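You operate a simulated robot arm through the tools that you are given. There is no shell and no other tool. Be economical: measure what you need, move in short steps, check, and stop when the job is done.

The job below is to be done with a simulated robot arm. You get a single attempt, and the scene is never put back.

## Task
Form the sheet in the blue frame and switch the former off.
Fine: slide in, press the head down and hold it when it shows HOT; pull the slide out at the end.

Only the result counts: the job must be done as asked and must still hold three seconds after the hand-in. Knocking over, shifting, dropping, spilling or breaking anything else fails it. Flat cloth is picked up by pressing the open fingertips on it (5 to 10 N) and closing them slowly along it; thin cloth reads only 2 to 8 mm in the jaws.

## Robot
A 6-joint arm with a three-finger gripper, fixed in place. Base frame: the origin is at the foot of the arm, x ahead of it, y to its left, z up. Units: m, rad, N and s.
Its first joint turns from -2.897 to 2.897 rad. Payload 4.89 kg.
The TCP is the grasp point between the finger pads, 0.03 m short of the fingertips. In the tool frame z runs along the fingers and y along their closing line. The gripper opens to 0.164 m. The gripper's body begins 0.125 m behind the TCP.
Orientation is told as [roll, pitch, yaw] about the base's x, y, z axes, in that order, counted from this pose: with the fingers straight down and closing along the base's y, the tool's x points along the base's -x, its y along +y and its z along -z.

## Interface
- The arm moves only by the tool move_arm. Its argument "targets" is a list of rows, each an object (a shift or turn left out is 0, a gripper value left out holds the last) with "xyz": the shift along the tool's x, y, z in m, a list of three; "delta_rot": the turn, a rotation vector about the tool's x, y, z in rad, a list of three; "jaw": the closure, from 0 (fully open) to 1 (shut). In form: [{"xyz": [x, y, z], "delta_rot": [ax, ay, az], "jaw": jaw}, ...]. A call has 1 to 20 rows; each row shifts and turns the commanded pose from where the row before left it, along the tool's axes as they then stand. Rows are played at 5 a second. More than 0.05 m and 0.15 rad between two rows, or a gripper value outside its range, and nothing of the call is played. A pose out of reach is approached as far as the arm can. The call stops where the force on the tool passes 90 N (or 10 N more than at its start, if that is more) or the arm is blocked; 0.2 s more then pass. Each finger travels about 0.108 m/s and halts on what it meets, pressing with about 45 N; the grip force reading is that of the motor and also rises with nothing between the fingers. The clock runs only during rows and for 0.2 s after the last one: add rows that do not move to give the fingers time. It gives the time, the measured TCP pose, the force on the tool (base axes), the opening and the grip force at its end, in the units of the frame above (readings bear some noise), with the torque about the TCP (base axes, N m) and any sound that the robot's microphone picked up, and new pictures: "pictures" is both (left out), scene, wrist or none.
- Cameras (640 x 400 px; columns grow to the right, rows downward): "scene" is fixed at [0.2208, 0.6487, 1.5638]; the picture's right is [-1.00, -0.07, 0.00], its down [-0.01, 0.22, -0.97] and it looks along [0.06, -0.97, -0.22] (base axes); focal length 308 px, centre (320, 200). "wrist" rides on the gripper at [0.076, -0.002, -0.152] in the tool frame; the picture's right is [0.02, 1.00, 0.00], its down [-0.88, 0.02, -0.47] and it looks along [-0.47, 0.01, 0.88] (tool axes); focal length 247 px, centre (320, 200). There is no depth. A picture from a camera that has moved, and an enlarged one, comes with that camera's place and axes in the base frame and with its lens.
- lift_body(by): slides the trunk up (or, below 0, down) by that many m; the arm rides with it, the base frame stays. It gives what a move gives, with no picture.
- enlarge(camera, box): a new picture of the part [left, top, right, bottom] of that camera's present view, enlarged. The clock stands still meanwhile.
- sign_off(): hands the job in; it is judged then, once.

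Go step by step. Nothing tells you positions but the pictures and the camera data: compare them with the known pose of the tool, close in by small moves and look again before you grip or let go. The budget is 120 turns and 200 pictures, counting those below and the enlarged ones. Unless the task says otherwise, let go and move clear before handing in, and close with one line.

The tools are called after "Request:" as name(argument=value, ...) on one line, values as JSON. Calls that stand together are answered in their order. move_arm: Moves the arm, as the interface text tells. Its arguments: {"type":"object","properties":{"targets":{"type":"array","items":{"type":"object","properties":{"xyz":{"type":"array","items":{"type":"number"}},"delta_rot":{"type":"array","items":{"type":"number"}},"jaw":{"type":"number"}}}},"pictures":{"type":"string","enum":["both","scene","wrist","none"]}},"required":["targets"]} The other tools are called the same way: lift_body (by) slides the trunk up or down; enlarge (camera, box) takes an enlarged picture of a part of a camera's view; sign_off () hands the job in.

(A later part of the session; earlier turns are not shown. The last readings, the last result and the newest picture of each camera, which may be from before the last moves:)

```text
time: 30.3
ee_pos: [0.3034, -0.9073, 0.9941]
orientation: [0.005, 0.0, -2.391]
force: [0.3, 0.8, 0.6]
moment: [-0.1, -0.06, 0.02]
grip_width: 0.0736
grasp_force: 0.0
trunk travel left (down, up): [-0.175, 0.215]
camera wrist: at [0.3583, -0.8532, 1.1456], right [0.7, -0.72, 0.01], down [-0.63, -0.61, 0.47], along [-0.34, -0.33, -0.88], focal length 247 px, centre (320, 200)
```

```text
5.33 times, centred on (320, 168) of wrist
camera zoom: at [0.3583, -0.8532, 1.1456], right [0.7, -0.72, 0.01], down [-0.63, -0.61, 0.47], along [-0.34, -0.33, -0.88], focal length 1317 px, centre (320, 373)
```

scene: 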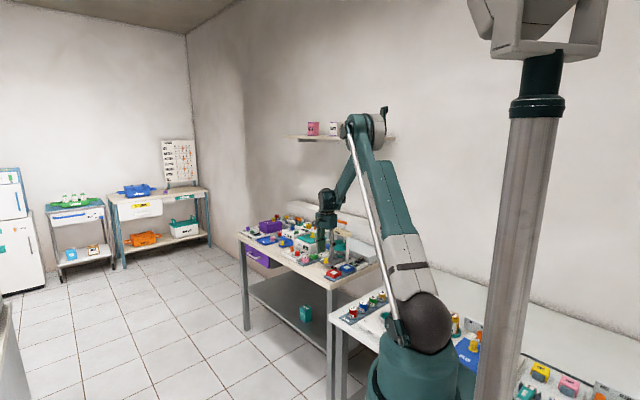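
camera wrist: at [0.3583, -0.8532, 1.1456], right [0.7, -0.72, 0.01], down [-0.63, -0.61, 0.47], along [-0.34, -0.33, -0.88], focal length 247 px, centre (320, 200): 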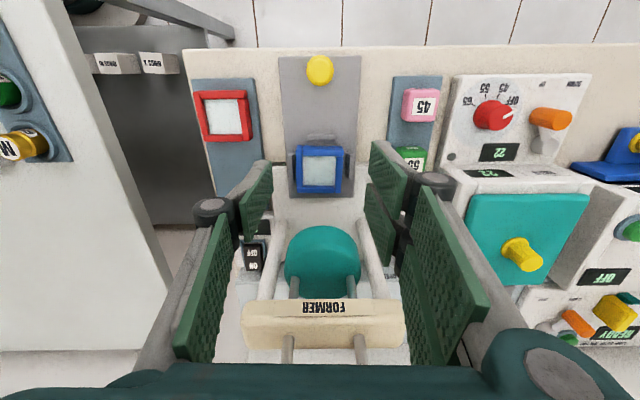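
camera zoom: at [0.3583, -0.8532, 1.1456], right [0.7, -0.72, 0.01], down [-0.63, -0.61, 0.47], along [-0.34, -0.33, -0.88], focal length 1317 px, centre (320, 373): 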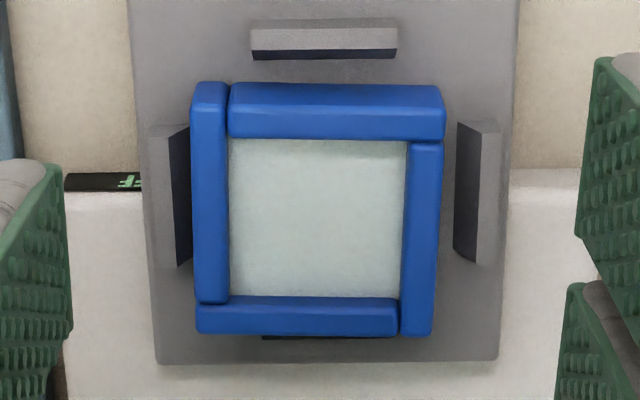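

The frame is seated in the nest. Next I regrip the knob to push the slide in.

Request:
move_arm(targets=[{"xyz": [0.036, -0.001, 0], "jaw": 0.65}, {"xyz": [0.036, 0, 0]}, {"xyz": [0, 0, 0.04]}, {"xyz": [0, 0, 0.02]}, {}], pictures="wrist")

Request:
enlarge(camera="wrist", box=[240, 120, 400, 220])

```text
time: 31.5
ee_pos: [0.3537, -0.8589, 0.9355]
orientation: [0.006, -0.001, -2.39]
force: [0.1, -0.5, 0.0]
moment: [0.07, 0.05, 0.04]
grip_width: 0.0573
grasp_force: 0.0
trunk travel left (down, up): [-0.175, 0.215]
camera wrist: at [0.4085, -0.8055, 1.0865], right [0.7, -0.72, 0.01], down [-0.63, -0.61, 0.47], along [-0.34, -0.33, -0.88], focal length 247 px, centre (320, 200)
```

wrist: 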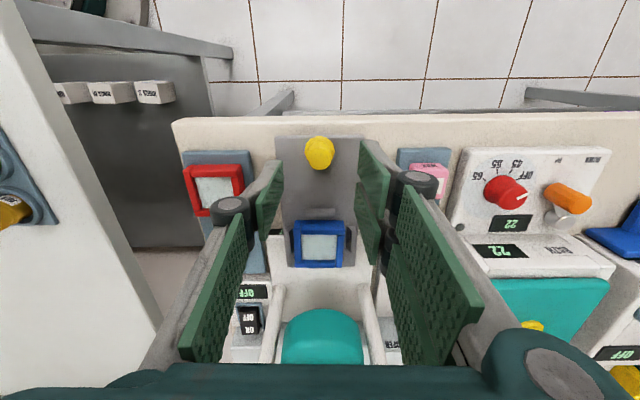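

```text
4.00 times, centred on (320, 170) of wrist
camera zoom: at [0.4085, -0.8055, 1.0865], right [0.7, -0.72, 0.01], down [-0.63, -0.61, 0.47], along [-0.34, -0.33, -0.88], focal length 988 px, centre (320, 320)
```

zoom: 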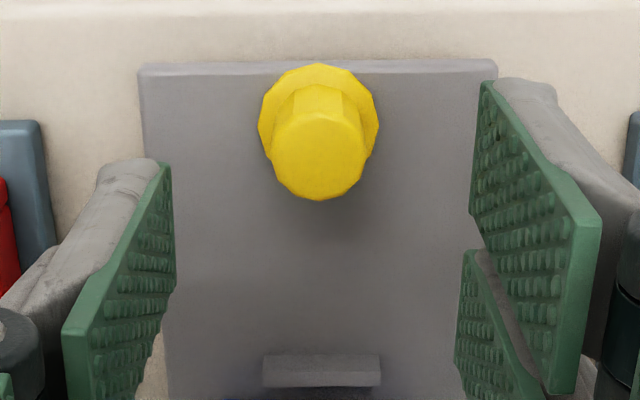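

Request:
move_arm(targets=[{"xyz": [0.006, 0, 0.02]}, {"xyz": [0, 0, 0.026]}, {"jaw": 0.8}, {"jaw": 0.9}, {"jaw": 1.0}, {}, {}], pictures="wrist")

```text
time: 33.1
ee_pos: [0.358, -0.8549, 0.8887]
orientation: [0.007, -0.001, -2.388]
force: [-14.7, 14.8, -10.4]
moment: [0.44, 0.43, -0.13]
grip_width: 0.0208
grasp_force: 44.8
trunk travel left (down, up): [-0.175, 0.215]
camera wrist: at [0.4127, -0.8012, 1.0391], right [0.7, -0.72, 0.0], down [-0.63, -0.61, 0.47], along [-0.34, -0.33, -0.88], focal length 247 px, centre (320, 200)
```

wrist: 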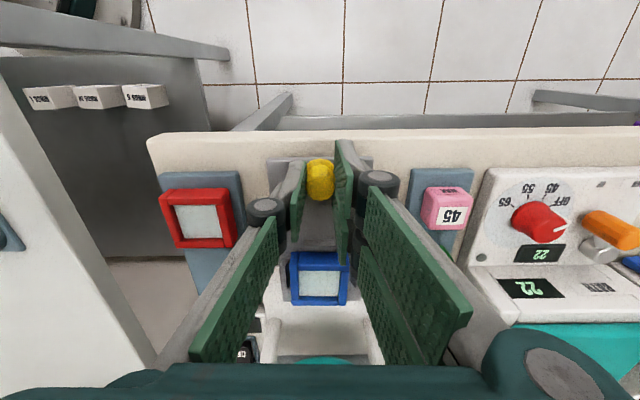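

Gripped. Push the slide in, gently.

Request:
move_arm(targets=[{"xyz": [-0.005, -0.002, 0.0005]}, {"xyz": [-0.01, 0, 0]}, {"xyz": [-0.01, 0, 0]}, {"xyz": [-0.01, 0, 0]}, {"xyz": [-0.01, 0, 0]}, {}], pictures="none")

Request:
move_arm(targets=[{"xyz": [-0.01, 0, 0]}, {"xyz": [-0.01, 0, 0]}, {"xyz": [-0.01, 0, 0]}, {}], pictures="wrist")

```text
time: 34.5
ee_pos: [0.3284, -0.8841, 0.888]
orientation: [0.005, 0.0, -2.389]
force: [31.1, -30.6, -8.7]
moment: [-0.58, -0.9, 0.1]
grip_width: 0.0209
grasp_force: 44.9
trunk travel left (down, up): [-0.175, 0.215]
```

```text
time: 35.5
ee_pos: [0.3052, -0.9072, 0.889]
orientation: [0.002, 0.0, -2.39]
force: [38.0, -37.7, -18.9]
moment: [-0.64, -1.12, 0.17]
grip_width: 0.0208
grasp_force: 44.8
trunk travel left (down, up): [-0.175, 0.215]
camera wrist: at [0.3605, -0.853, 1.0392], right [0.7, -0.72, 0.0], down [-0.63, -0.61, 0.47], along [-0.34, -0.33, -0.88], focal length 247 px, centre (320, 200)
```

wrist: 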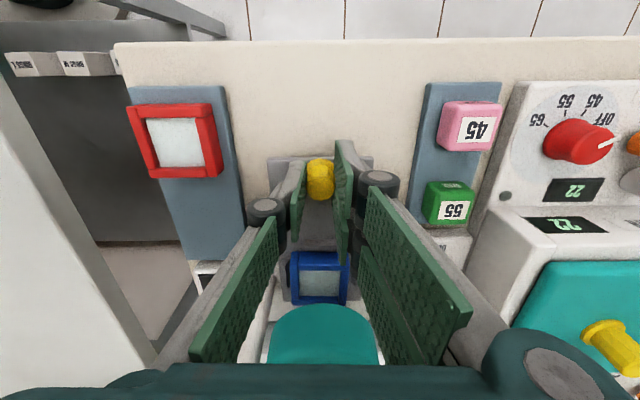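

Request:
move_arm(targets=[{"xyz": [-0.005, 0.003, 0.001]}, {"xyz": [-0.008, 0.001, 0]}, {"xyz": [-0.006, 0, 0]}, {}], pictures="none")

Request:
move_arm(targets=[{"xyz": [-0.005, 0, 0]}, {}], pictures="wrist")

Request:
enlarge(camera="scene", box=[318, 225, 382, 285])

```text
time: 36.5
ee_pos: [0.2925, -0.9212, 0.8884]
orientation: [0.004, 0.0, -2.391]
force: [-10.0, 8.0, -12.4]
moment: [0.22, 0.42, -0.11]
grip_width: 0.0209
grasp_force: 44.8
trunk travel left (down, up): [-0.175, 0.215]
```

```text
time: 37.1
ee_pos: [0.2906, -0.9232, 0.8892]
orientation: [0.003, 0.002, -2.389]
force: [-14.0, 49.6, -26.2]
moment: [1.35, 0.17, -0.3]
grip_width: 0.0211
grasp_force: 44.9
trunk travel left (down, up): [-0.175, 0.215]
camera wrist: at [0.3449, -0.8694, 1.0397], right [0.7, -0.72, 0.0], down [-0.63, -0.61, 0.47], along [-0.34, -0.33, -0.88], focal length 247 px, centre (320, 200)
```

wrist: 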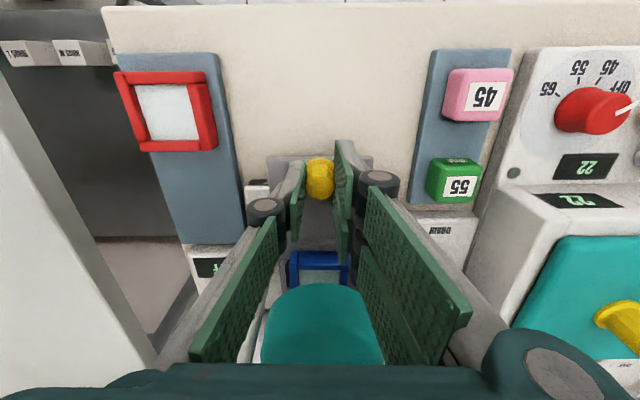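

```text
6.67 times, centred on (350, 255) of scene
camera zoom: at [0.2208, 0.6487, 1.5638], right [-1.0, -0.07, 0.0], down [-0.01, 0.22, -0.97], along [0.06, -0.97, -0.22], focal length 2055 px, centre (120, -167)
```

zoom: 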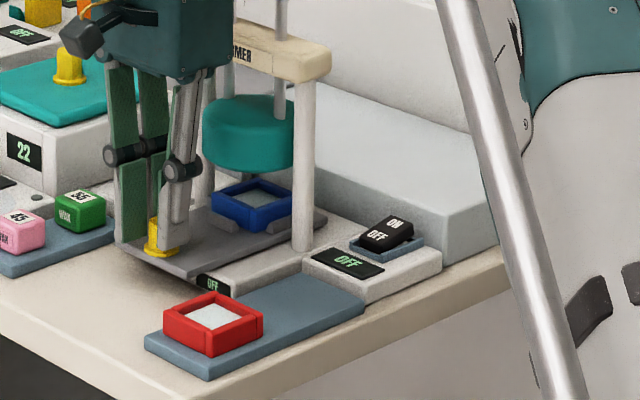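

The slide is at its inner stop with the frame under the head. I'll release the knob, back off and turn the hand 90° to work the switch from the free side.

Request:
move_arm(targets=[{"xyz": [0.002, -0.002, 0]}, {"jaw": 0.8}, {"jaw": 0.65}, {}, {"xyz": [0, 0, -0.03]}, {"xyz": [0, 0, -0.04]}, {"xyz": [0, 0, -0.04]}, {"xyz": [0.01, -0.045, 0]}, {"xyz": [0, -0.045, 0], "jaw": 1}, {"xyz": [0, -0.045, 0]}], pictures="none")

Request:
move_arm(targets=[{"delta_rot": [0, 0, -0.149]}, {"delta_rot": [0, 0, -0.149]}, {"delta_rot": [0, 0, -0.149]}, {"delta_rot": [0, 0, -0.149]}, {"delta_rot": [0, 0, -0.149]}, {"delta_rot": [0, 0, -0.149]}, {"delta_rot": [0, 0, -0.149]}, {"delta_rot": [0, 0, -0.149]}, {"delta_rot": [0, 0, -0.149]}, {"delta_rot": [0, 0, -0.149]}, {"delta_rot": [0, 0, -0.08]}, {}], pictures="wrist")

Request:
enlarge(camera="scene", box=[318, 225, 382, 285])

```text
time: 39.3
ee_pos: [0.2023, -0.8147, 0.9945]
orientation: [0.006, 0.001, -2.39]
force: [1.5, 0.2, -1.2]
moment: [0.11, 0.24, 0.0]
grip_width: 0.0
grasp_force: 44.8
trunk travel left (down, up): [-0.175, 0.215]
```

```text
time: 41.9
ee_pos: [0.2042, -0.8161, 0.998]
orientation: [0.001, -0.005, -0.818]
force: [0.8, 0.3, 0.0]
moment: [-0.02, 0.01, 0.0]
grip_width: 0.0
grasp_force: 45.4
trunk travel left (down, up): [-0.175, 0.215]
camera wrist: at [0.1498, -0.7606, 1.148], right [0.71, 0.7, 0.0], down [0.61, -0.63, 0.48], along [0.33, -0.34, -0.88], focal length 247 px, centre (320, 200)
```

wrist: 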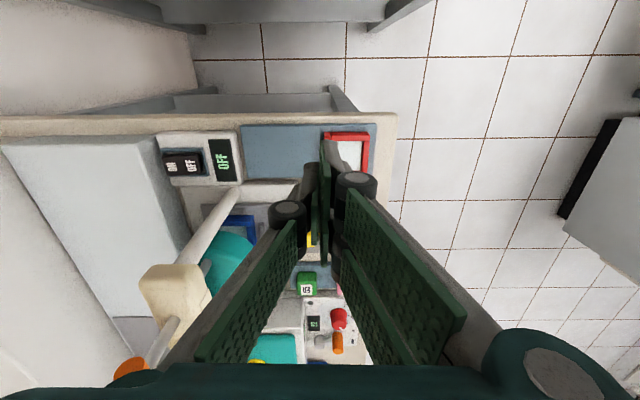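

```text
6.67 times, centred on (350, 255) of scene
camera zoom: at [0.2208, 0.6487, 1.5638], right [-1.0, -0.07, 0.0], down [-0.01, 0.22, -0.97], along [0.06, -0.97, -0.22], focal length 2055 px, centre (120, -167)
```

zoom: 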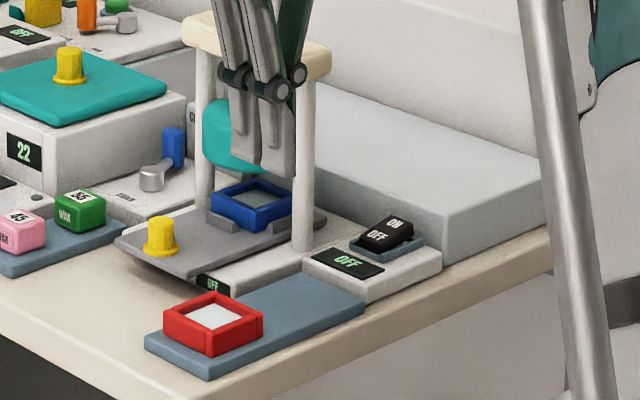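

I locate the rocker's ON half near u 0.763, v −0.588. I'll hover above it.

Request:
move_arm(targets=[{"xyz": [0, -0.045, 0]}, {"xyz": [0, -0.045, 0]}, {"xyz": [-0.01, -0.045, 0]}, {"xyz": [-0.012, -0.045, 0]}, {"xyz": [0, -0.004, 0.03]}, {"xyz": [0, 0, 0.03]}, {}], pictures="wrist")

Request:
enlarge(camera="scene", box=[318, 215, 398, 285])

Request:
enlarge(camera="wrist", box=[240, 100, 400, 220])

```text
time: 43.5
ee_pos: [0.0857, -0.9589, 0.9387]
orientation: [-0.001, -0.006, -0.817]
force: [-0.4, -0.6, 0.1]
moment: [0.05, -0.01, 0.02]
grip_width: 0.0001
grasp_force: 45.1
trunk travel left (down, up): [-0.175, 0.215]
camera wrist: at [0.0315, -0.9039, 1.0893], right [0.72, 0.7, 0.0], down [0.61, -0.63, 0.48], along [0.33, -0.34, -0.88], focal length 247 px, centre (320, 200)
```

wrist: 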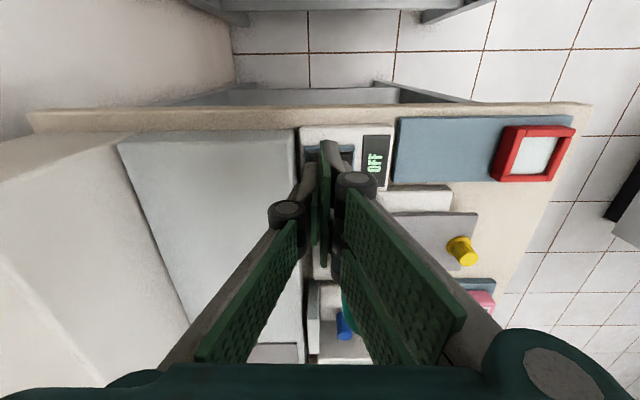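

```text
5.71 times, centred on (358, 250) of scene
camera zoom: at [0.2208, 0.6487, 1.5638], right [-1.0, -0.07, 0.0], down [-0.01, 0.22, -0.97], along [0.06, -0.97, -0.22], focal length 1762 px, centre (103, -86)
```

zoom: 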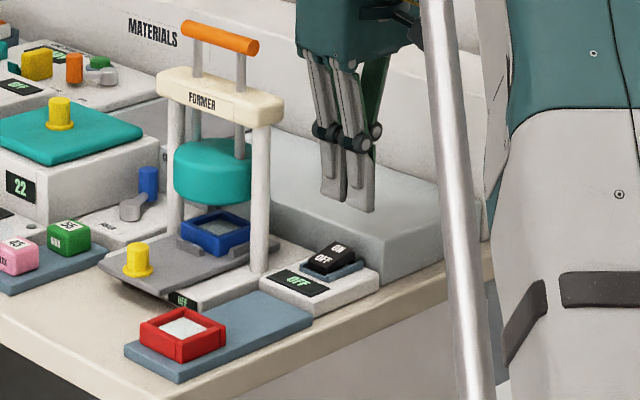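

```text
3.33 times, centred on (320, 160) of wrist
camera zoom: at [0.0315, -0.9039, 1.0893], right [0.72, 0.7, 0.0], down [0.61, -0.63, 0.48], along [0.33, -0.34, -0.88], focal length 823 px, centre (320, 333)
```

zoom: 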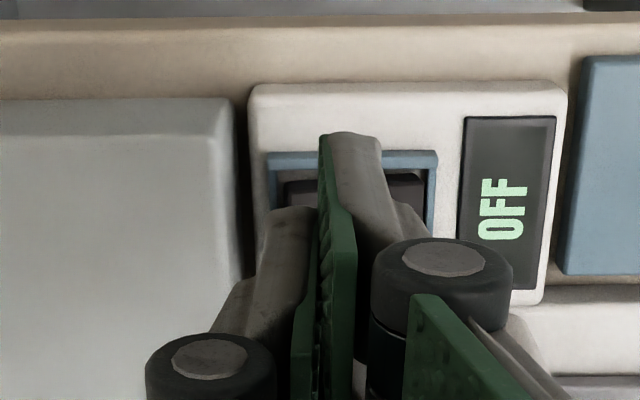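

The shut fingertips are lined up with the ON half. I'll descend and press in small steps.

Request:
move_arm(targets=[{"xyz": [0, 0, 0.02]}, {"xyz": [0, 0, 0.004]}, {"xyz": [0, 0, 0.003]}, {}], pictures="none")

Request:
enlarge(camera="scene", box=[338, 235, 388, 275])

```text
time: 44.5
ee_pos: [0.0865, -0.9578, 0.913]
orientation: [-0.001, -0.006, -0.819]
force: [0.2, -0.2, 0.4]
moment: [0.03, -0.02, -0.03]
grip_width: 0.0
grasp_force: 44.9
trunk travel left (down, up): [-0.175, 0.215]
```

```text
10.00 times, centred on (363, 255) of scene
camera zoom: at [0.2208, 0.6487, 1.5638], right [-1.0, -0.07, 0.0], down [-0.01, 0.22, -0.97], along [0.06, -0.97, -0.22], focal length 3083 px, centre (-110, -350)
```

zoom: 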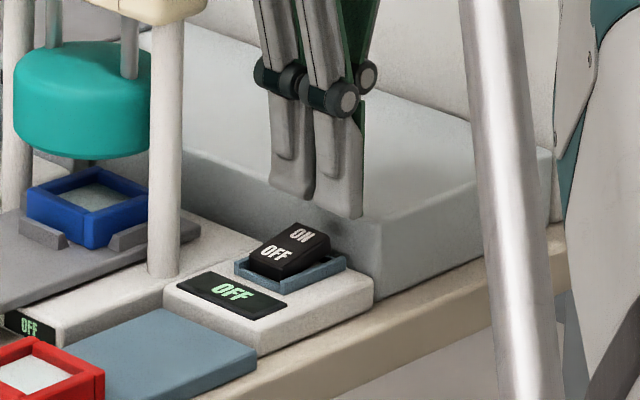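

Request:
move_arm(targets=[{"xyz": [-0.004, 0.003, 0]}, {"xyz": [0, 0, 0.004]}, {"xyz": [0, 0, 0.004]}, {}], pictures="wrist")

Request:
enlarge(camera="scene", box=[338, 235, 388, 275])

Request:
enlarge(camera="wrist", box=[260, 120, 380, 200])

```text
time: 45.5
ee_pos: [0.0902, -0.9599, 0.9007]
orientation: [-0.002, -0.004, -0.82]
force: [0.0, -0.4, -0.6]
moment: [0.01, 0.01, 0.02]
grip_width: 0.0
grasp_force: 44.5
trunk travel left (down, up): [-0.175, 0.215]
camera wrist: at [0.0361, -0.9037, 1.0527], right [0.72, 0.7, 0.0], down [0.61, -0.63, 0.48], along [0.33, -0.34, -0.88], focal length 247 px, centre (320, 200)
```

wrist: 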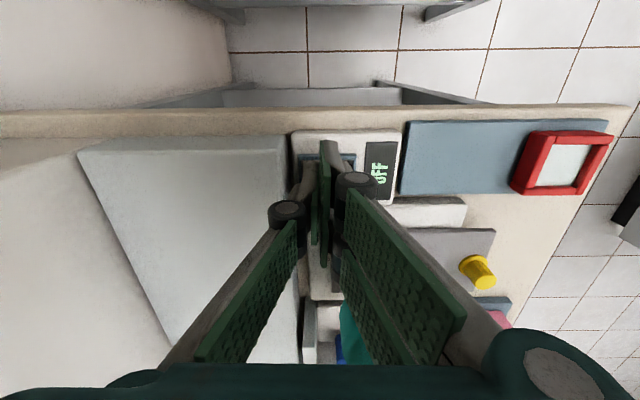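

```text
10.00 times, centred on (363, 255) of scene
camera zoom: at [0.2208, 0.6487, 1.5638], right [-1.0, -0.07, 0.0], down [-0.01, 0.22, -0.97], along [0.06, -0.97, -0.22], focal length 3083 px, centre (-110, -350)
```

zoom: 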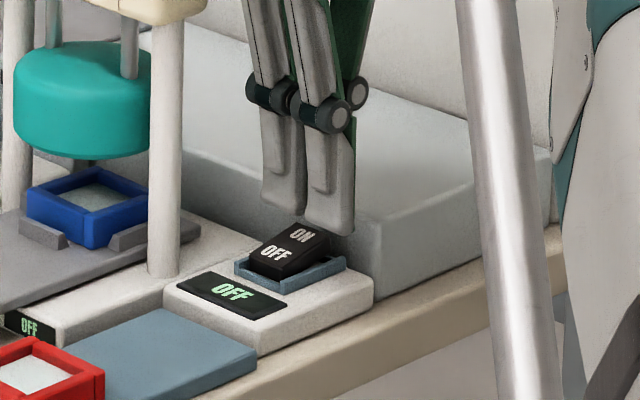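

```text
5.00 times, centred on (320, 160) of wrist
camera zoom: at [0.0361, -0.9037, 1.0527], right [0.72, 0.7, 0.0], down [0.61, -0.63, 0.48], along [0.33, -0.34, -0.88], focal length 1235 px, centre (320, 400)
```

zoom: 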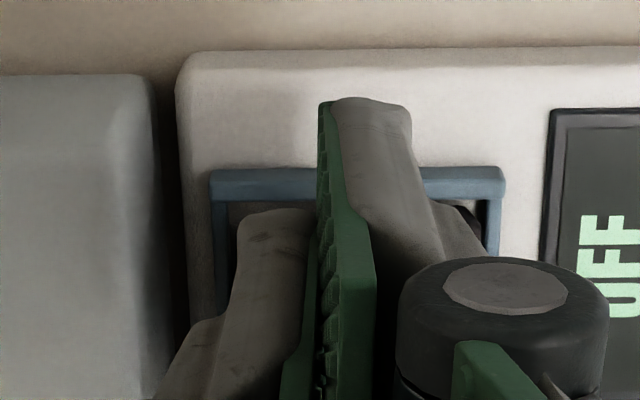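

Request:
move_arm(targets=[{"xyz": [0, 0, 0.004]}, {"xyz": [0, 0, 0.003]}, {}], pictures="none")

Request:
move_arm(targets=[{"xyz": [0, 0, 0.003]}, {}], pictures="none")

Request:
enlarge(camera="scene", box=[338, 235, 388, 275])

```text
time: 46.3
ee_pos: [0.0886, -0.9596, 0.8954]
orientation: [-0.001, -0.005, -0.817]
force: [0.4, -0.3, 0.0]
moment: [-0.01, 0.03, 0.01]
grip_width: 0.0001
grasp_force: 45.3
trunk travel left (down, up): [-0.175, 0.215]
```

```text
time: 46.9
ee_pos: [0.0906, -0.9585, 0.8909]
orientation: [0.001, -0.006, -0.818]
force: [-0.7, -0.1, -1.0]
moment: [0.0, -0.05, -0.01]
grip_width: 0.0001
grasp_force: 45.0
trunk travel left (down, up): [-0.175, 0.215]
```

```text
10.00 times, centred on (363, 255) of scene
camera zoom: at [0.2208, 0.6487, 1.5638], right [-1.0, -0.07, 0.0], down [-0.01, 0.22, -0.97], along [0.06, -0.97, -0.22], focal length 3083 px, centre (-110, -350)
```

zoom: 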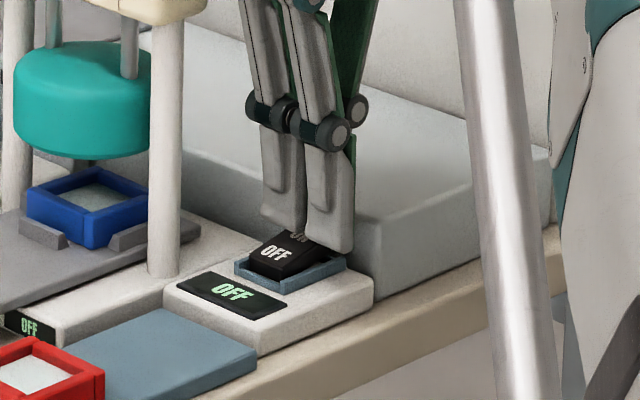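

Tips are just over the ON half. Pressing on.

Request:
move_arm(targets=[{"xyz": [0, 0, 0.003]}, {"xyz": [0, 0, 0.003]}, {}], pictures="none")

Request:
enlarge(camera="scene", box=[338, 235, 388, 275])

```text
time: 47.7
ee_pos: [0.0914, -0.9576, 0.8869]
orientation: [0.001, -0.006, -0.819]
force: [-0.1, -0.6, 1.7]
moment: [-0.04, 0.04, 0.02]
grip_width: 0.0001
grasp_force: 45.0
trunk travel left (down, up): [-0.175, 0.215]
```

```text
10.00 times, centred on (363, 255) of scene
camera zoom: at [0.2208, 0.6487, 1.5638], right [-1.0, -0.07, 0.0], down [-0.01, 0.22, -0.97], along [0.06, -0.97, -0.22], focal length 3083 px, centre (-110, -350)
```

zoom: 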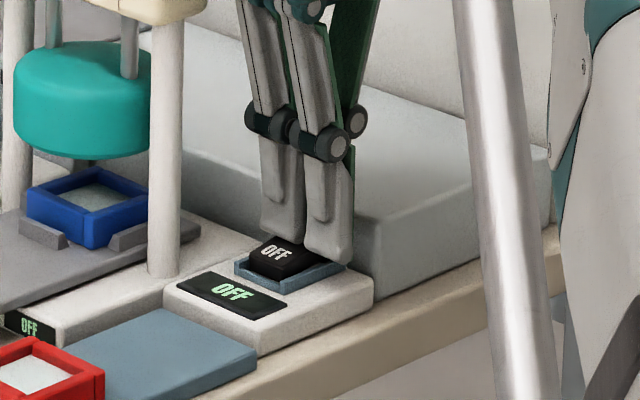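

Request:
move_arm(targets=[{"xyz": [0, 0, 0.003]}, {"xyz": [0, 0, 0.003]}, {}], pictures="none")

Request:
enlarge(camera="scene", box=[338, 235, 388, 275])

```text
time: 48.5
ee_pos: [0.0903, -0.9572, 0.8836]
orientation: [-0.002, -0.007, -0.818]
force: [0.6, -11.4, 49.6]
moment: [-0.42, -0.43, -0.1]
grip_width: 0.006
grasp_force: 45.5
trunk travel left (down, up): [-0.175, 0.215]
```

```text
10.00 times, centred on (363, 255) of scene
camera zoom: at [0.2208, 0.6487, 1.5638], right [-1.0, -0.07, 0.0], down [-0.01, 0.22, -0.97], along [0.06, -0.97, -0.22], focal length 3083 px, centre (-110, -350)
```

zoom: 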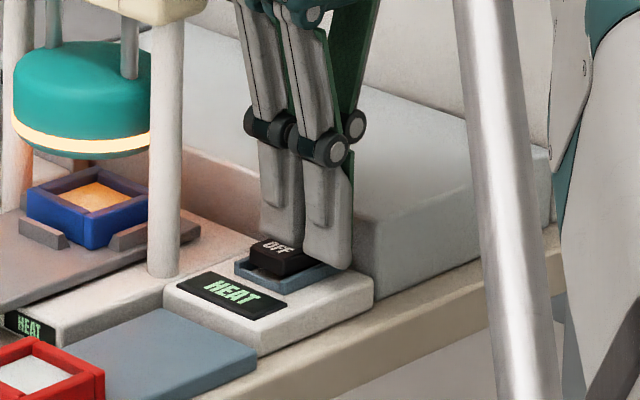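

It's on: display shows HEAT and the heater glows. Now I'll rise and go over the orange handle.

Request:
move_arm(targets=[{"xyz": [0, 0, -0.04]}, {"xyz": [0, 0, -0.05]}, {"xyz": [0, 0, -0.05]}, {"xyz": [0, 0, -0.05]}, {"xyz": [0, 0, -0.05]}, {"xyz": [0, 0, -0.045]}, {"xyz": [-0.037, 0.02, 0]}, {"xyz": [-0.037, 0.02, 0]}, {"xyz": [-0.02, 0.015, 0]}], pictures="both")

Request:
enlarge(camera="scene", box=[308, 205, 388, 285])

```text
time: 50.5
ee_pos: [0.1957, -0.9893, 1.1649]
orientation: [0.0, -0.005, -0.819]
force: [0.3, 0.0, -0.5]
moment: [0.12, -0.02, 0.01]
grip_width: 0.0
grasp_force: 45.1
trunk travel left (down, up): [-0.175, 0.215]
camera wrist: at [0.1416, -0.9335, 1.3161], right [0.72, 0.7, 0.0], down [0.61, -0.63, 0.48], along [0.33, -0.34, -0.88], focal length 247 px, centre (320, 200)
```

scene: 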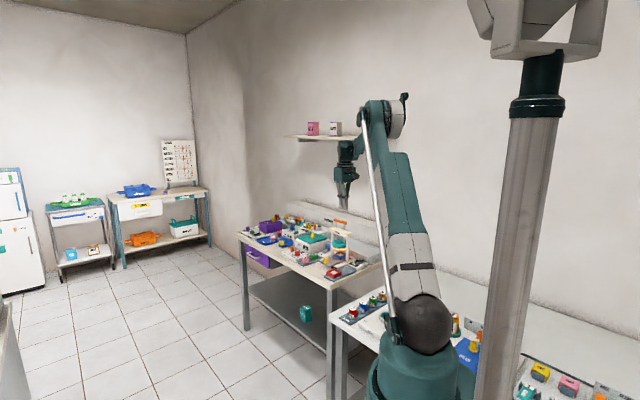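
wrist: 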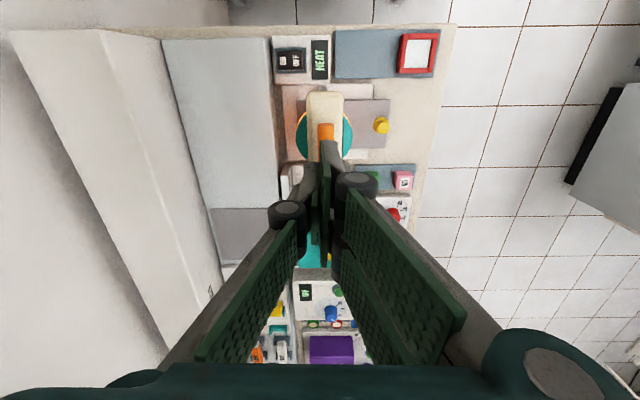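

```text
5.00 times, centred on (348, 245) of scene
camera zoom: at [0.2208, 0.6487, 1.5638], right [-1.0, -0.07, 0.0], down [-0.01, 0.22, -0.97], along [0.06, -0.97, -0.22], focal length 1542 px, centre (180, -25)
```

zoom: 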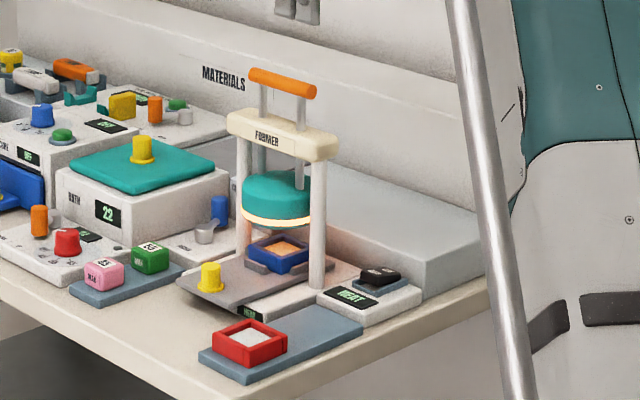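

I'm nearly above the handle bar. I'll fine-adjust, lower to just above it and watch the display.

Request:
move_arm(targets=[{"xyz": [-0.015, 0.004, 0]}, {"xyz": [0, 0, 0.025]}, {"xyz": [0, 0, 0.008]}, {}], pictures="wrist")

Request:
enlarge(camera="scene", box=[318, 205, 382, 270])

```text
time: 51.5
ee_pos: [0.2095, -0.9959, 1.1349]
orientation: [0.0, -0.006, -0.82]
force: [0.2, 0.6, -0.2]
moment: [0.07, 0.02, 0.01]
grip_width: 0.0
grasp_force: 45.2
trunk travel left (down, up): [-0.175, 0.215]
camera wrist: at [0.1553, -0.9415, 1.2847], right [0.72, 0.7, 0.0], down [0.61, -0.63, 0.48], along [0.33, -0.34, -0.88], focal length 247 px, centre (320, 200)
```

wrist: 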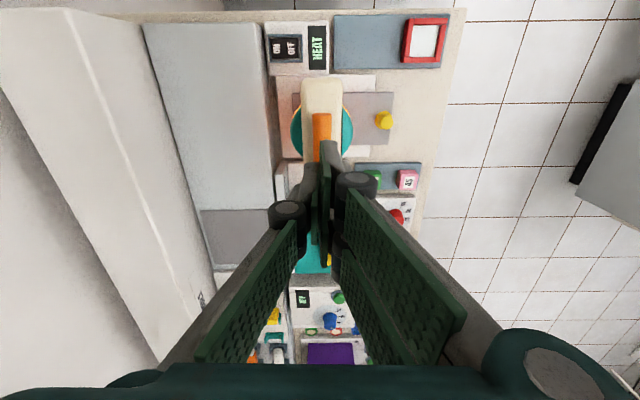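

```text
6.15 times, centred on (350, 238) of scene
camera zoom: at [0.2208, 0.6487, 1.5638], right [-1.0, -0.07, 0.0], down [-0.01, 0.22, -0.97], along [0.06, -0.97, -0.22], focal length 1897 px, centre (135, -31)
```

zoom: 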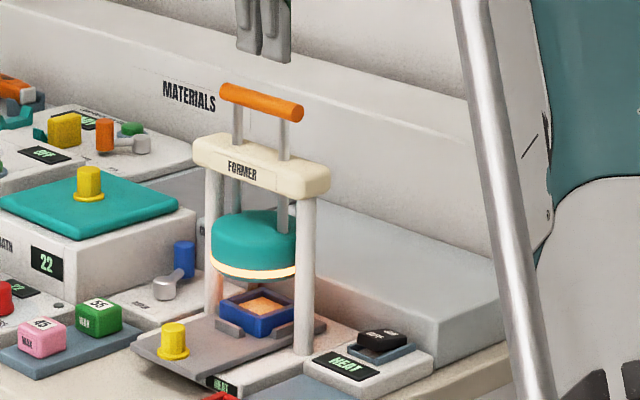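

Tips are centred over the bar, ~3 cm above. Lower to just above it and wait.

Request:
move_arm(targets=[{"xyz": [0, 0, 0.012]}, {"xyz": [0, 0, 0.012]}, {}, {}], pictures="scene")

Request:
enlarge(camera="scene", box=[318, 205, 382, 270])

```text
time: 52.5
ee_pos: [0.2082, -0.9958, 1.1095]
orientation: [0.0, -0.006, -0.818]
force: [0.7, -0.6, -0.9]
moment: [0.01, 0.04, -0.04]
grip_width: 0.0
grasp_force: 45.0
trunk travel left (down, up): [-0.175, 0.215]
```

scene: 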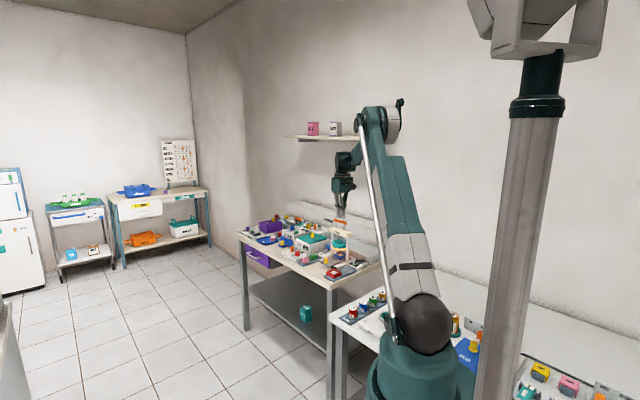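

```text
6.15 times, centred on (350, 238) of scene
camera zoom: at [0.2208, 0.6487, 1.5638], right [-1.0, -0.07, 0.0], down [-0.01, 0.22, -0.97], along [0.06, -0.97, -0.22], focal length 1897 px, centre (135, -31)
```

zoom: 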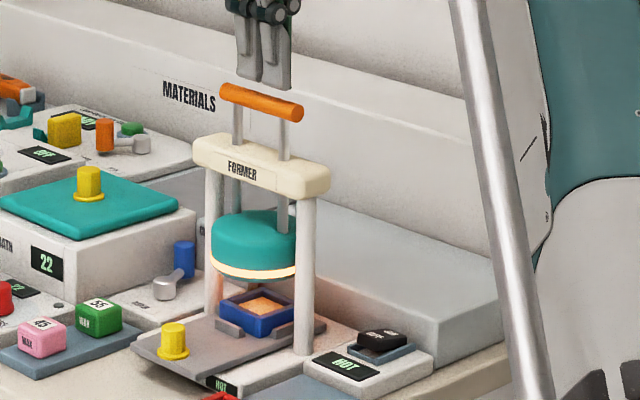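

The display shows HOT: press the head down now.

Request:
move_arm(targets=[{"xyz": [0, 0, 0.01]}, {"xyz": [0, 0, 0.01]}, {"xyz": [0, 0, 0.01]}, {"xyz": [0, 0, 0.008]}], pictures="scene")

Request:
enlarge(camera="scene", box=[318, 205, 382, 270])

```text
time: 53.5
ee_pos: [0.2076, -0.9956, 1.0719]
orientation: [0.0, -0.005, -0.817]
force: [-0.5, -0.3, 5.1]
moment: [0.1, 0.13, 0.01]
grip_width: 0.0
grasp_force: 44.9
trunk travel left (down, up): [-0.175, 0.215]
```

scene: 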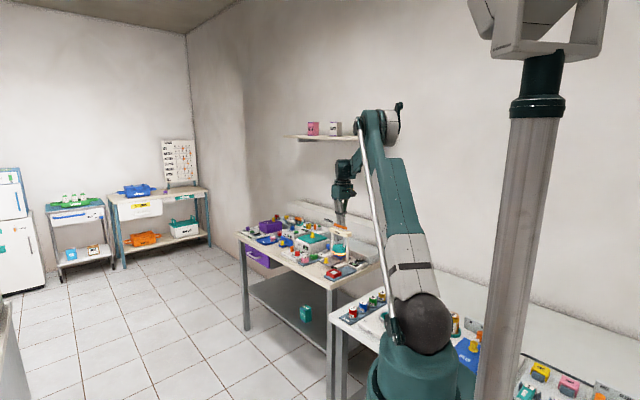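

```text
6.15 times, centred on (350, 238) of scene
camera zoom: at [0.2208, 0.6487, 1.5638], right [-1.0, -0.07, 0.0], down [-0.01, 0.22, -0.97], along [0.06, -0.97, -0.22], focal length 1897 px, centre (135, -31)
```

zoom: 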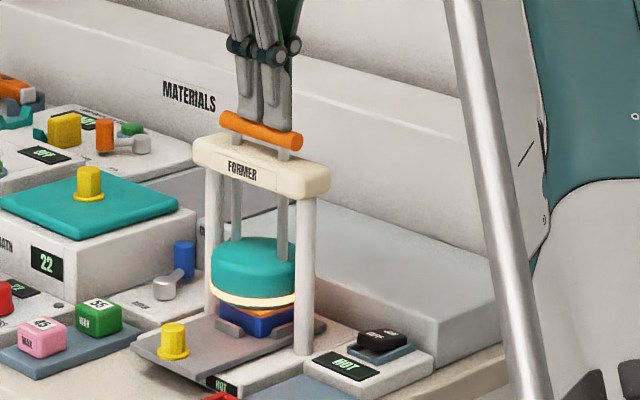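

The head moves down lightly; continue to the end of its stroke.

Request:
move_arm(targets=[{"xyz": [0, 0, 0.006]}, {"xyz": [0, 0, 0.005]}, {"xyz": [0, 0, 0.004]}], pictures="none")

Request:
enlarge(camera="scene", box=[318, 205, 382, 270])

```text
time: 54.5
ee_pos: [0.2076, -0.9964, 1.0634]
orientation: [-0.004, -0.008, -0.818]
force: [-0.5, 3.3, 46.2]
moment: [0.94, 0.72, 0.04]
grip_width: 0.0002
grasp_force: 44.9
trunk travel left (down, up): [-0.175, 0.215]
stopped in row 3: the force on the tool passed its limit at 94 N (the readings are from after the stop); the commanded pose is now the measured one
```

```text
6.15 times, centred on (350, 238) of scene
camera zoom: at [0.2208, 0.6487, 1.5638], right [-1.0, -0.07, 0.0], down [-0.01, 0.22, -0.97], along [0.06, -0.97, -0.22], focal length 1897 px, centre (135, -31)
```

zoom: 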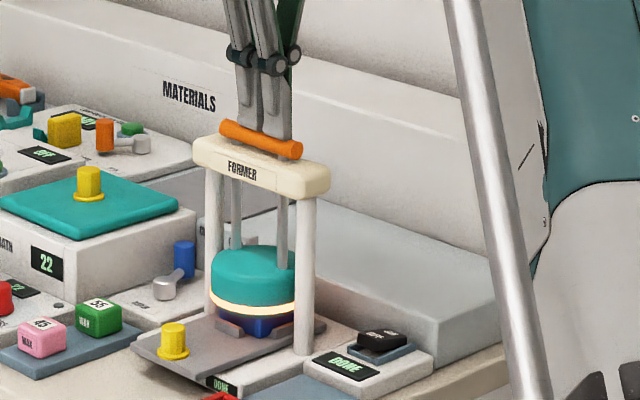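

Display reads DONE. I'll lift off and see whether the head returns by itself.

Request:
move_arm(targets=[{"xyz": [0, 0, -0.02]}, {"xyz": [0, 0, -0.03]}, {"xyz": [0, 0, -0.04]}], pictures="none")

Request:
enlarge(camera="scene", box=[318, 205, 382, 270])

```text
time: 55.3
ee_pos: [0.2059, -0.9959, 1.1487]
orientation: [-0.003, -0.007, -0.818]
force: [0.1, -1.7, -0.8]
moment: [0.12, 0.0, -0.04]
grip_width: 0.0
grasp_force: 44.8
trunk travel left (down, up): [-0.175, 0.215]
```

```text
6.15 times, centred on (350, 238) of scene
camera zoom: at [0.2208, 0.6487, 1.5638], right [-1.0, -0.07, 0.0], down [-0.01, 0.22, -0.97], along [0.06, -0.97, -0.22], focal length 1897 px, centre (135, -31)
```

zoom: 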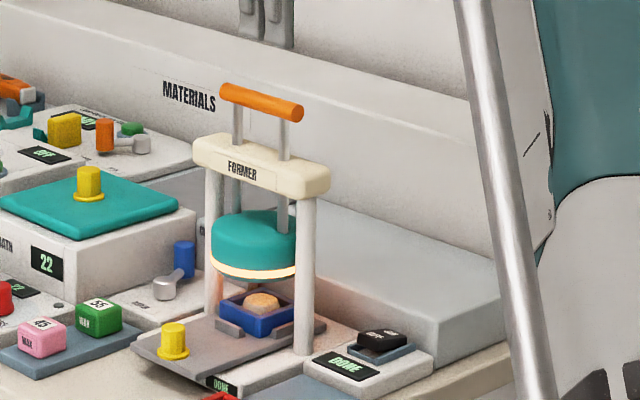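

Formed, and the head is back up. Now the switch: I'll go back and press the OFF half.

Request:
move_arm(targets=[{"xyz": [0.036, -0.013, 0]}, {"xyz": [0.036, -0.013, 0]}, {"xyz": [0.035, -0.014, 0]}, {"xyz": [0, 0, 0.05]}, {"xyz": [0, 0, 0.05]}, {"xyz": [0, 0, 0.05]}, {"xyz": [0, 0, 0.05]}, {"xyz": [0, 0, 0.04]}, {}], pictures="wrist")

Request:
enlarge(camera="scene", box=[338, 235, 388, 275])

Request:
enlarge(camera="wrist", box=[260, 120, 380, 200])

```text
time: 57.3
ee_pos: [0.1039, -0.9486, 0.9076]
orientation: [-0.002, -0.007, -0.82]
force: [-0.1, -0.3, -0.7]
moment: [-0.02, 0.02, -0.01]
grip_width: 0.0
grasp_force: 45.0
trunk travel left (down, up): [-0.175, 0.215]
camera wrist: at [0.0501, -0.893, 1.0578], right [0.72, 0.7, 0.0], down [0.61, -0.63, 0.48], along [0.33, -0.34, -0.88], focal length 247 px, centre (320, 200)
```

wrist: 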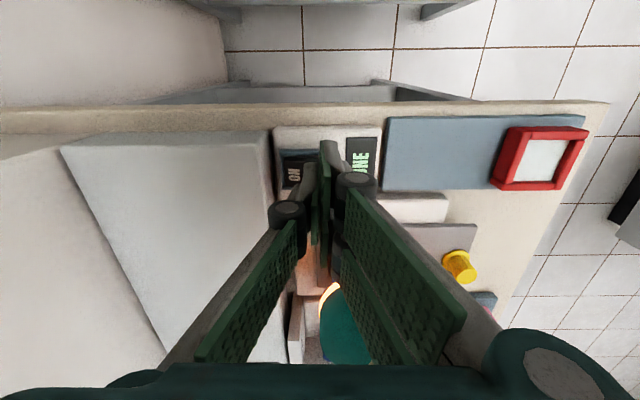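

```text
10.00 times, centred on (363, 255) of scene
camera zoom: at [0.2208, 0.6487, 1.5638], right [-1.0, -0.07, 0.0], down [-0.01, 0.22, -0.97], along [0.06, -0.97, -0.22], focal length 3083 px, centre (-110, -350)
```

zoom: 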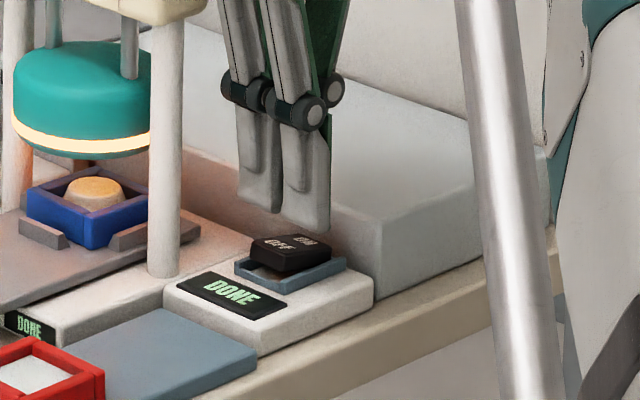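

```text
5.00 times, centred on (320, 160) of wrist
camera zoom: at [0.0501, -0.893, 1.0578], right [0.72, 0.7, 0.0], down [0.61, -0.63, 0.48], along [0.33, -0.34, -0.88], focal length 1235 px, centre (320, 400)
```

zoom: 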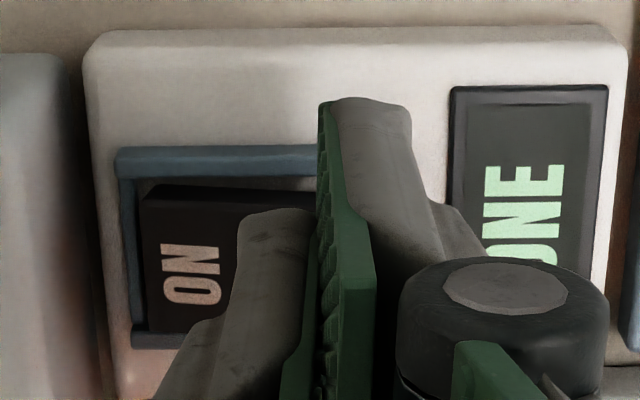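

Lined up with the OFF half. Press.

Request:
move_arm(targets=[{"xyz": [0, 0, 0.008]}, {"xyz": [0, 0, 0.006]}, {"xyz": [0, 0, 0.004]}, {"xyz": [0, 0, 0.003]}, {"xyz": [0, 0, 0.003]}, {}], pictures="none")

Request:
enlarge(camera="scene", box=[338, 235, 388, 275])

```text
time: 58.7
ee_pos: [0.1057, -0.9485, 0.8843]
orientation: [-0.001, -0.007, -0.82]
force: [0.3, 0.7, -0.2]
moment: [0.01, 0.01, -0.01]
grip_width: 0.0001
grasp_force: 44.7
trunk travel left (down, up): [-0.175, 0.215]
```

```text
10.00 times, centred on (363, 255) of scene
camera zoom: at [0.2208, 0.6487, 1.5638], right [-1.0, -0.07, 0.0], down [-0.01, 0.22, -0.97], along [0.06, -0.97, -0.22], focal length 3083 px, centre (-110, -350)
```

zoom: 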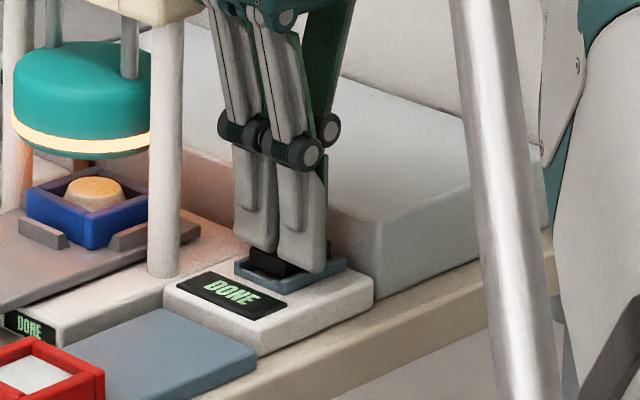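

Request:
move_arm(targets=[{"xyz": [0, 0, 0.003]}, {"xyz": [0, 0, 0.003]}, {}], pictures="none")

Request:
enlarge(camera="scene", box=[338, 235, 388, 275])

```text
time: 59.5
ee_pos: [0.1048, -0.9466, 0.8819]
orientation: [-0.004, -0.011, -0.818]
force: [2.4, -32.8, 82.9]
moment: [-1.52, 0.23, 0.11]
grip_width: 0.0
grasp_force: 44.9
trunk travel left (down, up): [-0.175, 0.215]
```

```text
10.00 times, centred on (363, 255) of scene
camera zoom: at [0.2208, 0.6487, 1.5638], right [-1.0, -0.07, 0.0], down [-0.01, 0.22, -0.97], along [0.06, -0.97, -0.22], focal length 3083 px, centre (-110, -350)
```

zoom: 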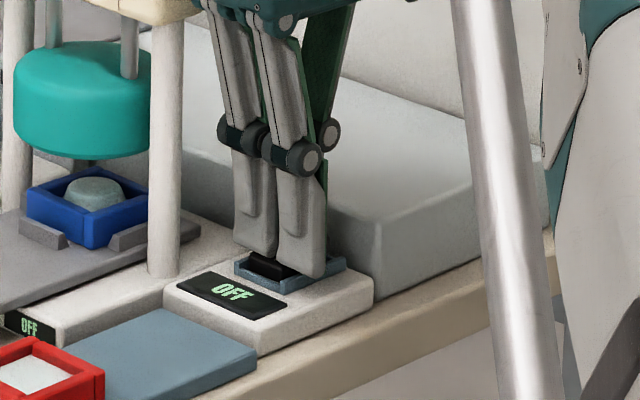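

The former is off and the piece formed. I'll rise, turn back and pull the slide out.

Request:
move_arm(targets=[{"xyz": [0, 0, -0.02]}, {"xyz": [0, 0, -0.05]}, {"xyz": [0, 0, -0.05]}, {"xyz": [0.02, 0.04, 0]}, {"xyz": [0.01, 0.045, 0]}, {"xyz": [0, 0.045, 0]}, {"xyz": [0, 0.04, 0]}], pictures="none")

Request:
move_arm(targets=[{"delta_rot": [0, 0, 0.149]}, {"delta_rot": [0, 0, 0.149]}, {"delta_rot": [0, 0, 0.149]}, {"delta_rot": [0, 0, 0.149]}, {"delta_rot": [0, 0, 0.149]}, {"delta_rot": [0, 0, 0.149]}, {"delta_rot": [0, 0, 0.149]}, {"delta_rot": [0, 0, 0.149]}, {"delta_rot": [0, 0, 0.149]}, {"delta_rot": [0, 0, 0.149]}, {"delta_rot": [0, 0, 0.081], "jaw": 0.65}, {"xyz": [0, 0.045, 0]}, {"xyz": [0, 0.045, 0]}, {"xyz": [0, 0.04, 0]}, {}], pictures="wrist")

```text
time: 61.1
ee_pos: [0.2089, -0.8077, 0.9969]
orientation: [-0.001, -0.007, -0.819]
force: [-2.1, -0.8, -0.8]
moment: [0.11, -0.18, -0.01]
grip_width: 0.0
grasp_force: 44.9
trunk travel left (down, up): [-0.175, 0.215]
```

```text
time: 64.3
ee_pos: [0.3002, -0.9057, 0.9949]
orientation: [0.006, -0.002, -2.39]
force: [0.6, -0.8, -0.9]
moment: [0.08, 0.07, 0.0]
grip_width: 0.0575
grasp_force: 0.0
trunk travel left (down, up): [-0.175, 0.215]
camera wrist: at [0.3549, -0.8521, 1.1465], right [0.7, -0.72, 0.01], down [-0.63, -0.61, 0.48], along [-0.34, -0.34, -0.88], focal length 247 px, centre (320, 200)
```

wrist: 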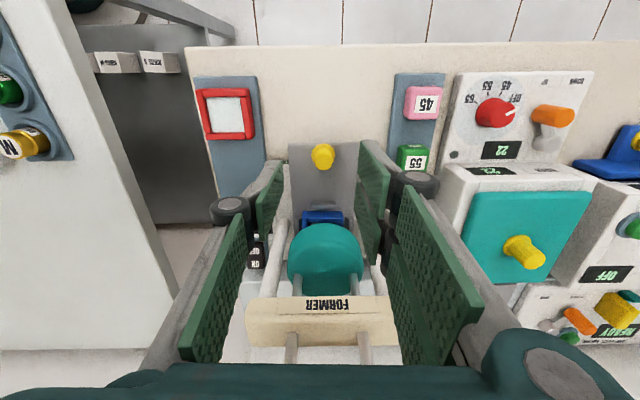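

Request:
move_arm(targets=[{"xyz": [-0.018, 0.003, 0]}, {"xyz": [0, 0, 0.04]}, {"xyz": [0, 0, 0.04]}, {"xyz": [0, 0, 0.025]}, {"jaw": 0.8}, {"jaw": 0.9}, {"jaw": 1.0}, {}, {}], pictures="wrist")

```text
time: 66.3
ee_pos: [0.2917, -0.9205, 0.8938]
orientation: [0.011, -0.004, -2.39]
force: [54.7, -55.5, 16.4]
moment: [-1.07, -2.06, 0.31]
grip_width: 0.021
grasp_force: 44.3
trunk travel left (down, up): [-0.175, 0.215]
camera wrist: at [0.3453, -0.8666, 1.0433], right [0.7, -0.72, 0.01], down [-0.63, -0.61, 0.48], along [-0.33, -0.34, -0.88], focal length 247 px, centre (320, 200)
```

wrist: 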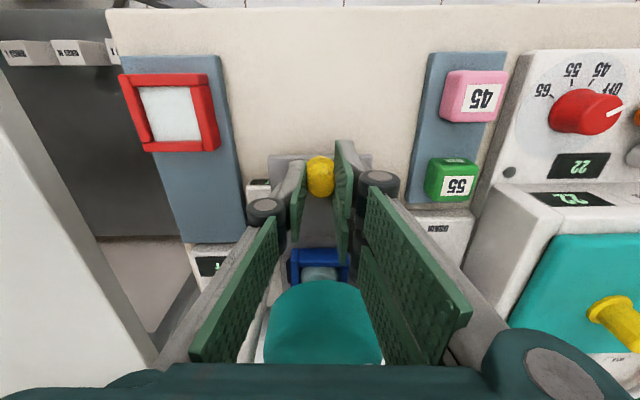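

Gripped; ease the side load then pull out.

Request:
move_arm(targets=[{"xyz": [0, 0.003, 0]}, {"xyz": [0, 0.002, 0]}, {"xyz": [0.01, 0, 0]}, {"xyz": [0.01, 0, 0]}, {"xyz": [0.01, 0, 0]}, {}], pictures="none")

Request:
move_arm(targets=[{"xyz": [0.01, 0, 0]}, {"xyz": [0.01, 0, 0]}, {"xyz": [0.01, 0, 0]}, {}], pictures="wrist")

```text
time: 67.7
ee_pos: [0.3116, -0.9011, 0.891]
orientation: [0.005, -0.001, -2.392]
force: [-4.4, 5.1, -11.9]
moment: [0.01, 0.54, -0.09]
grip_width: 0.0209
grasp_force: 45.2
trunk travel left (down, up): [-0.175, 0.215]
```

```text
time: 68.7
ee_pos: [0.3334, -0.8806, 0.8948]
orientation: [0.004, -0.001, -2.391]
force: [-57.7, 57.7, -39.6]
moment: [1.18, 1.31, -0.2]
grip_width: 0.0211
grasp_force: 44.8
trunk travel left (down, up): [-0.175, 0.215]
camera wrist: at [0.388, -0.8267, 1.046], right [0.7, -0.72, 0.0], down [-0.63, -0.61, 0.47], along [-0.34, -0.33, -0.88], focal length 247 px, centre (320, 200)
```

wrist: 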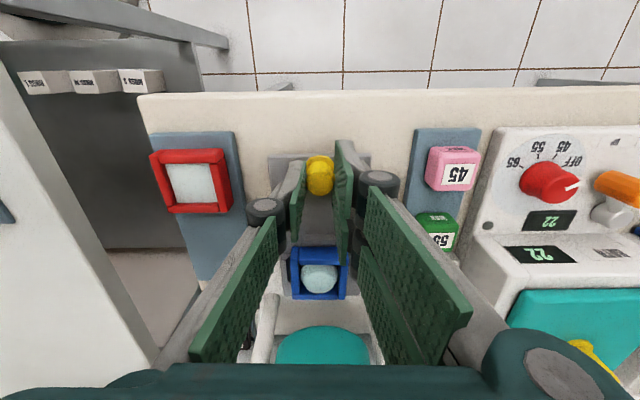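

Request:
move_arm(targets=[{"xyz": [0, -0.003, 0.002]}, {"xyz": [0, -0.002, 0.002]}, {"xyz": [0.01, -0.001, 0]}, {"xyz": [0.01, -0.001, 0]}, {"xyz": [0.008, -0.001, 0]}, {}], pictures="none")

```text
time: 70.1
ee_pos: [0.3528, -0.8577, 0.8908]
orientation: [0.01, -0.004, -2.39]
force: [54.0, -51.8, 41.4]
moment: [-1.55, -1.51, 0.25]
grip_width: 0.0206
grasp_force: 44.8
trunk travel left (down, up): [-0.175, 0.215]
```

Request:
move_arm(targets=[{"xyz": [0, 0.003, -0.002]}, {"xyz": [0, 0.001, 0]}, {"xyz": [0.005, 0, 0]}, {}], pictures="wrist")

Request:
enlarge(camera="scene", box=[308, 215, 388, 285])

```text
time: 71.1
ee_pos: [0.3566, -0.8571, 0.8907]
orientation: [0.004, -0.003, -2.39]
force: [6.7, -7.9, -28.8]
moment: [-0.39, 0.25, 0.02]
grip_width: 0.0204
grasp_force: 44.8
trunk travel left (down, up): [-0.175, 0.215]
camera wrist: at [0.4104, -0.8031, 1.041], right [0.7, -0.72, 0.0], down [-0.63, -0.61, 0.48], along [-0.34, -0.33, -0.88], focal length 247 px, centre (320, 200)
```

wrist: 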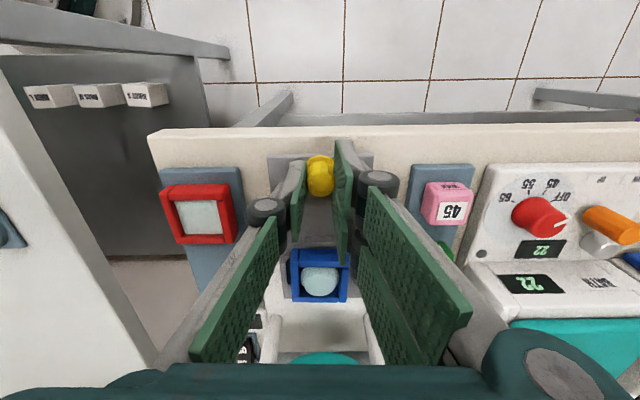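

```text
5.71 times, centred on (348, 250) of scene
camera zoom: at [0.2208, 0.6487, 1.5638], right [-1.0, -0.07, 0.0], down [-0.01, 0.22, -0.97], along [0.06, -0.97, -0.22], focal length 1762 px, centre (160, -86)
```

zoom: 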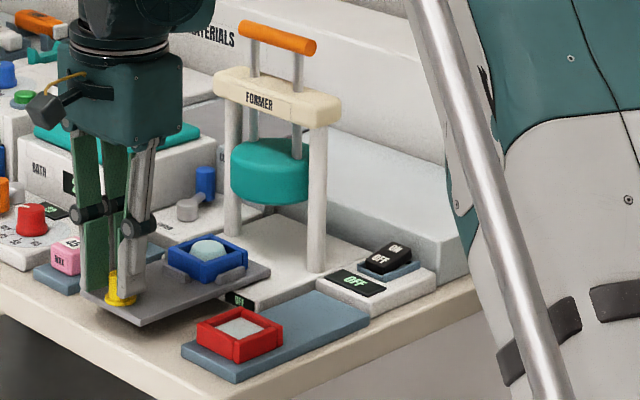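

Request:
move_arm(targets=[{"xyz": [0.003, 0, 0.001]}, {"xyz": [0.002, 0, 0]}, {}], pictures="none")

```text
time: 71.9
ee_pos: [0.3598, -0.8535, 0.8913]
orientation: [0.004, -0.001, -2.391]
force: [-5.6, 5.6, -23.3]
moment: [0.29, 0.21, 0.0]
grip_width: 0.0204
grasp_force: 45.6
trunk travel left (down, up): [-0.175, 0.215]
```

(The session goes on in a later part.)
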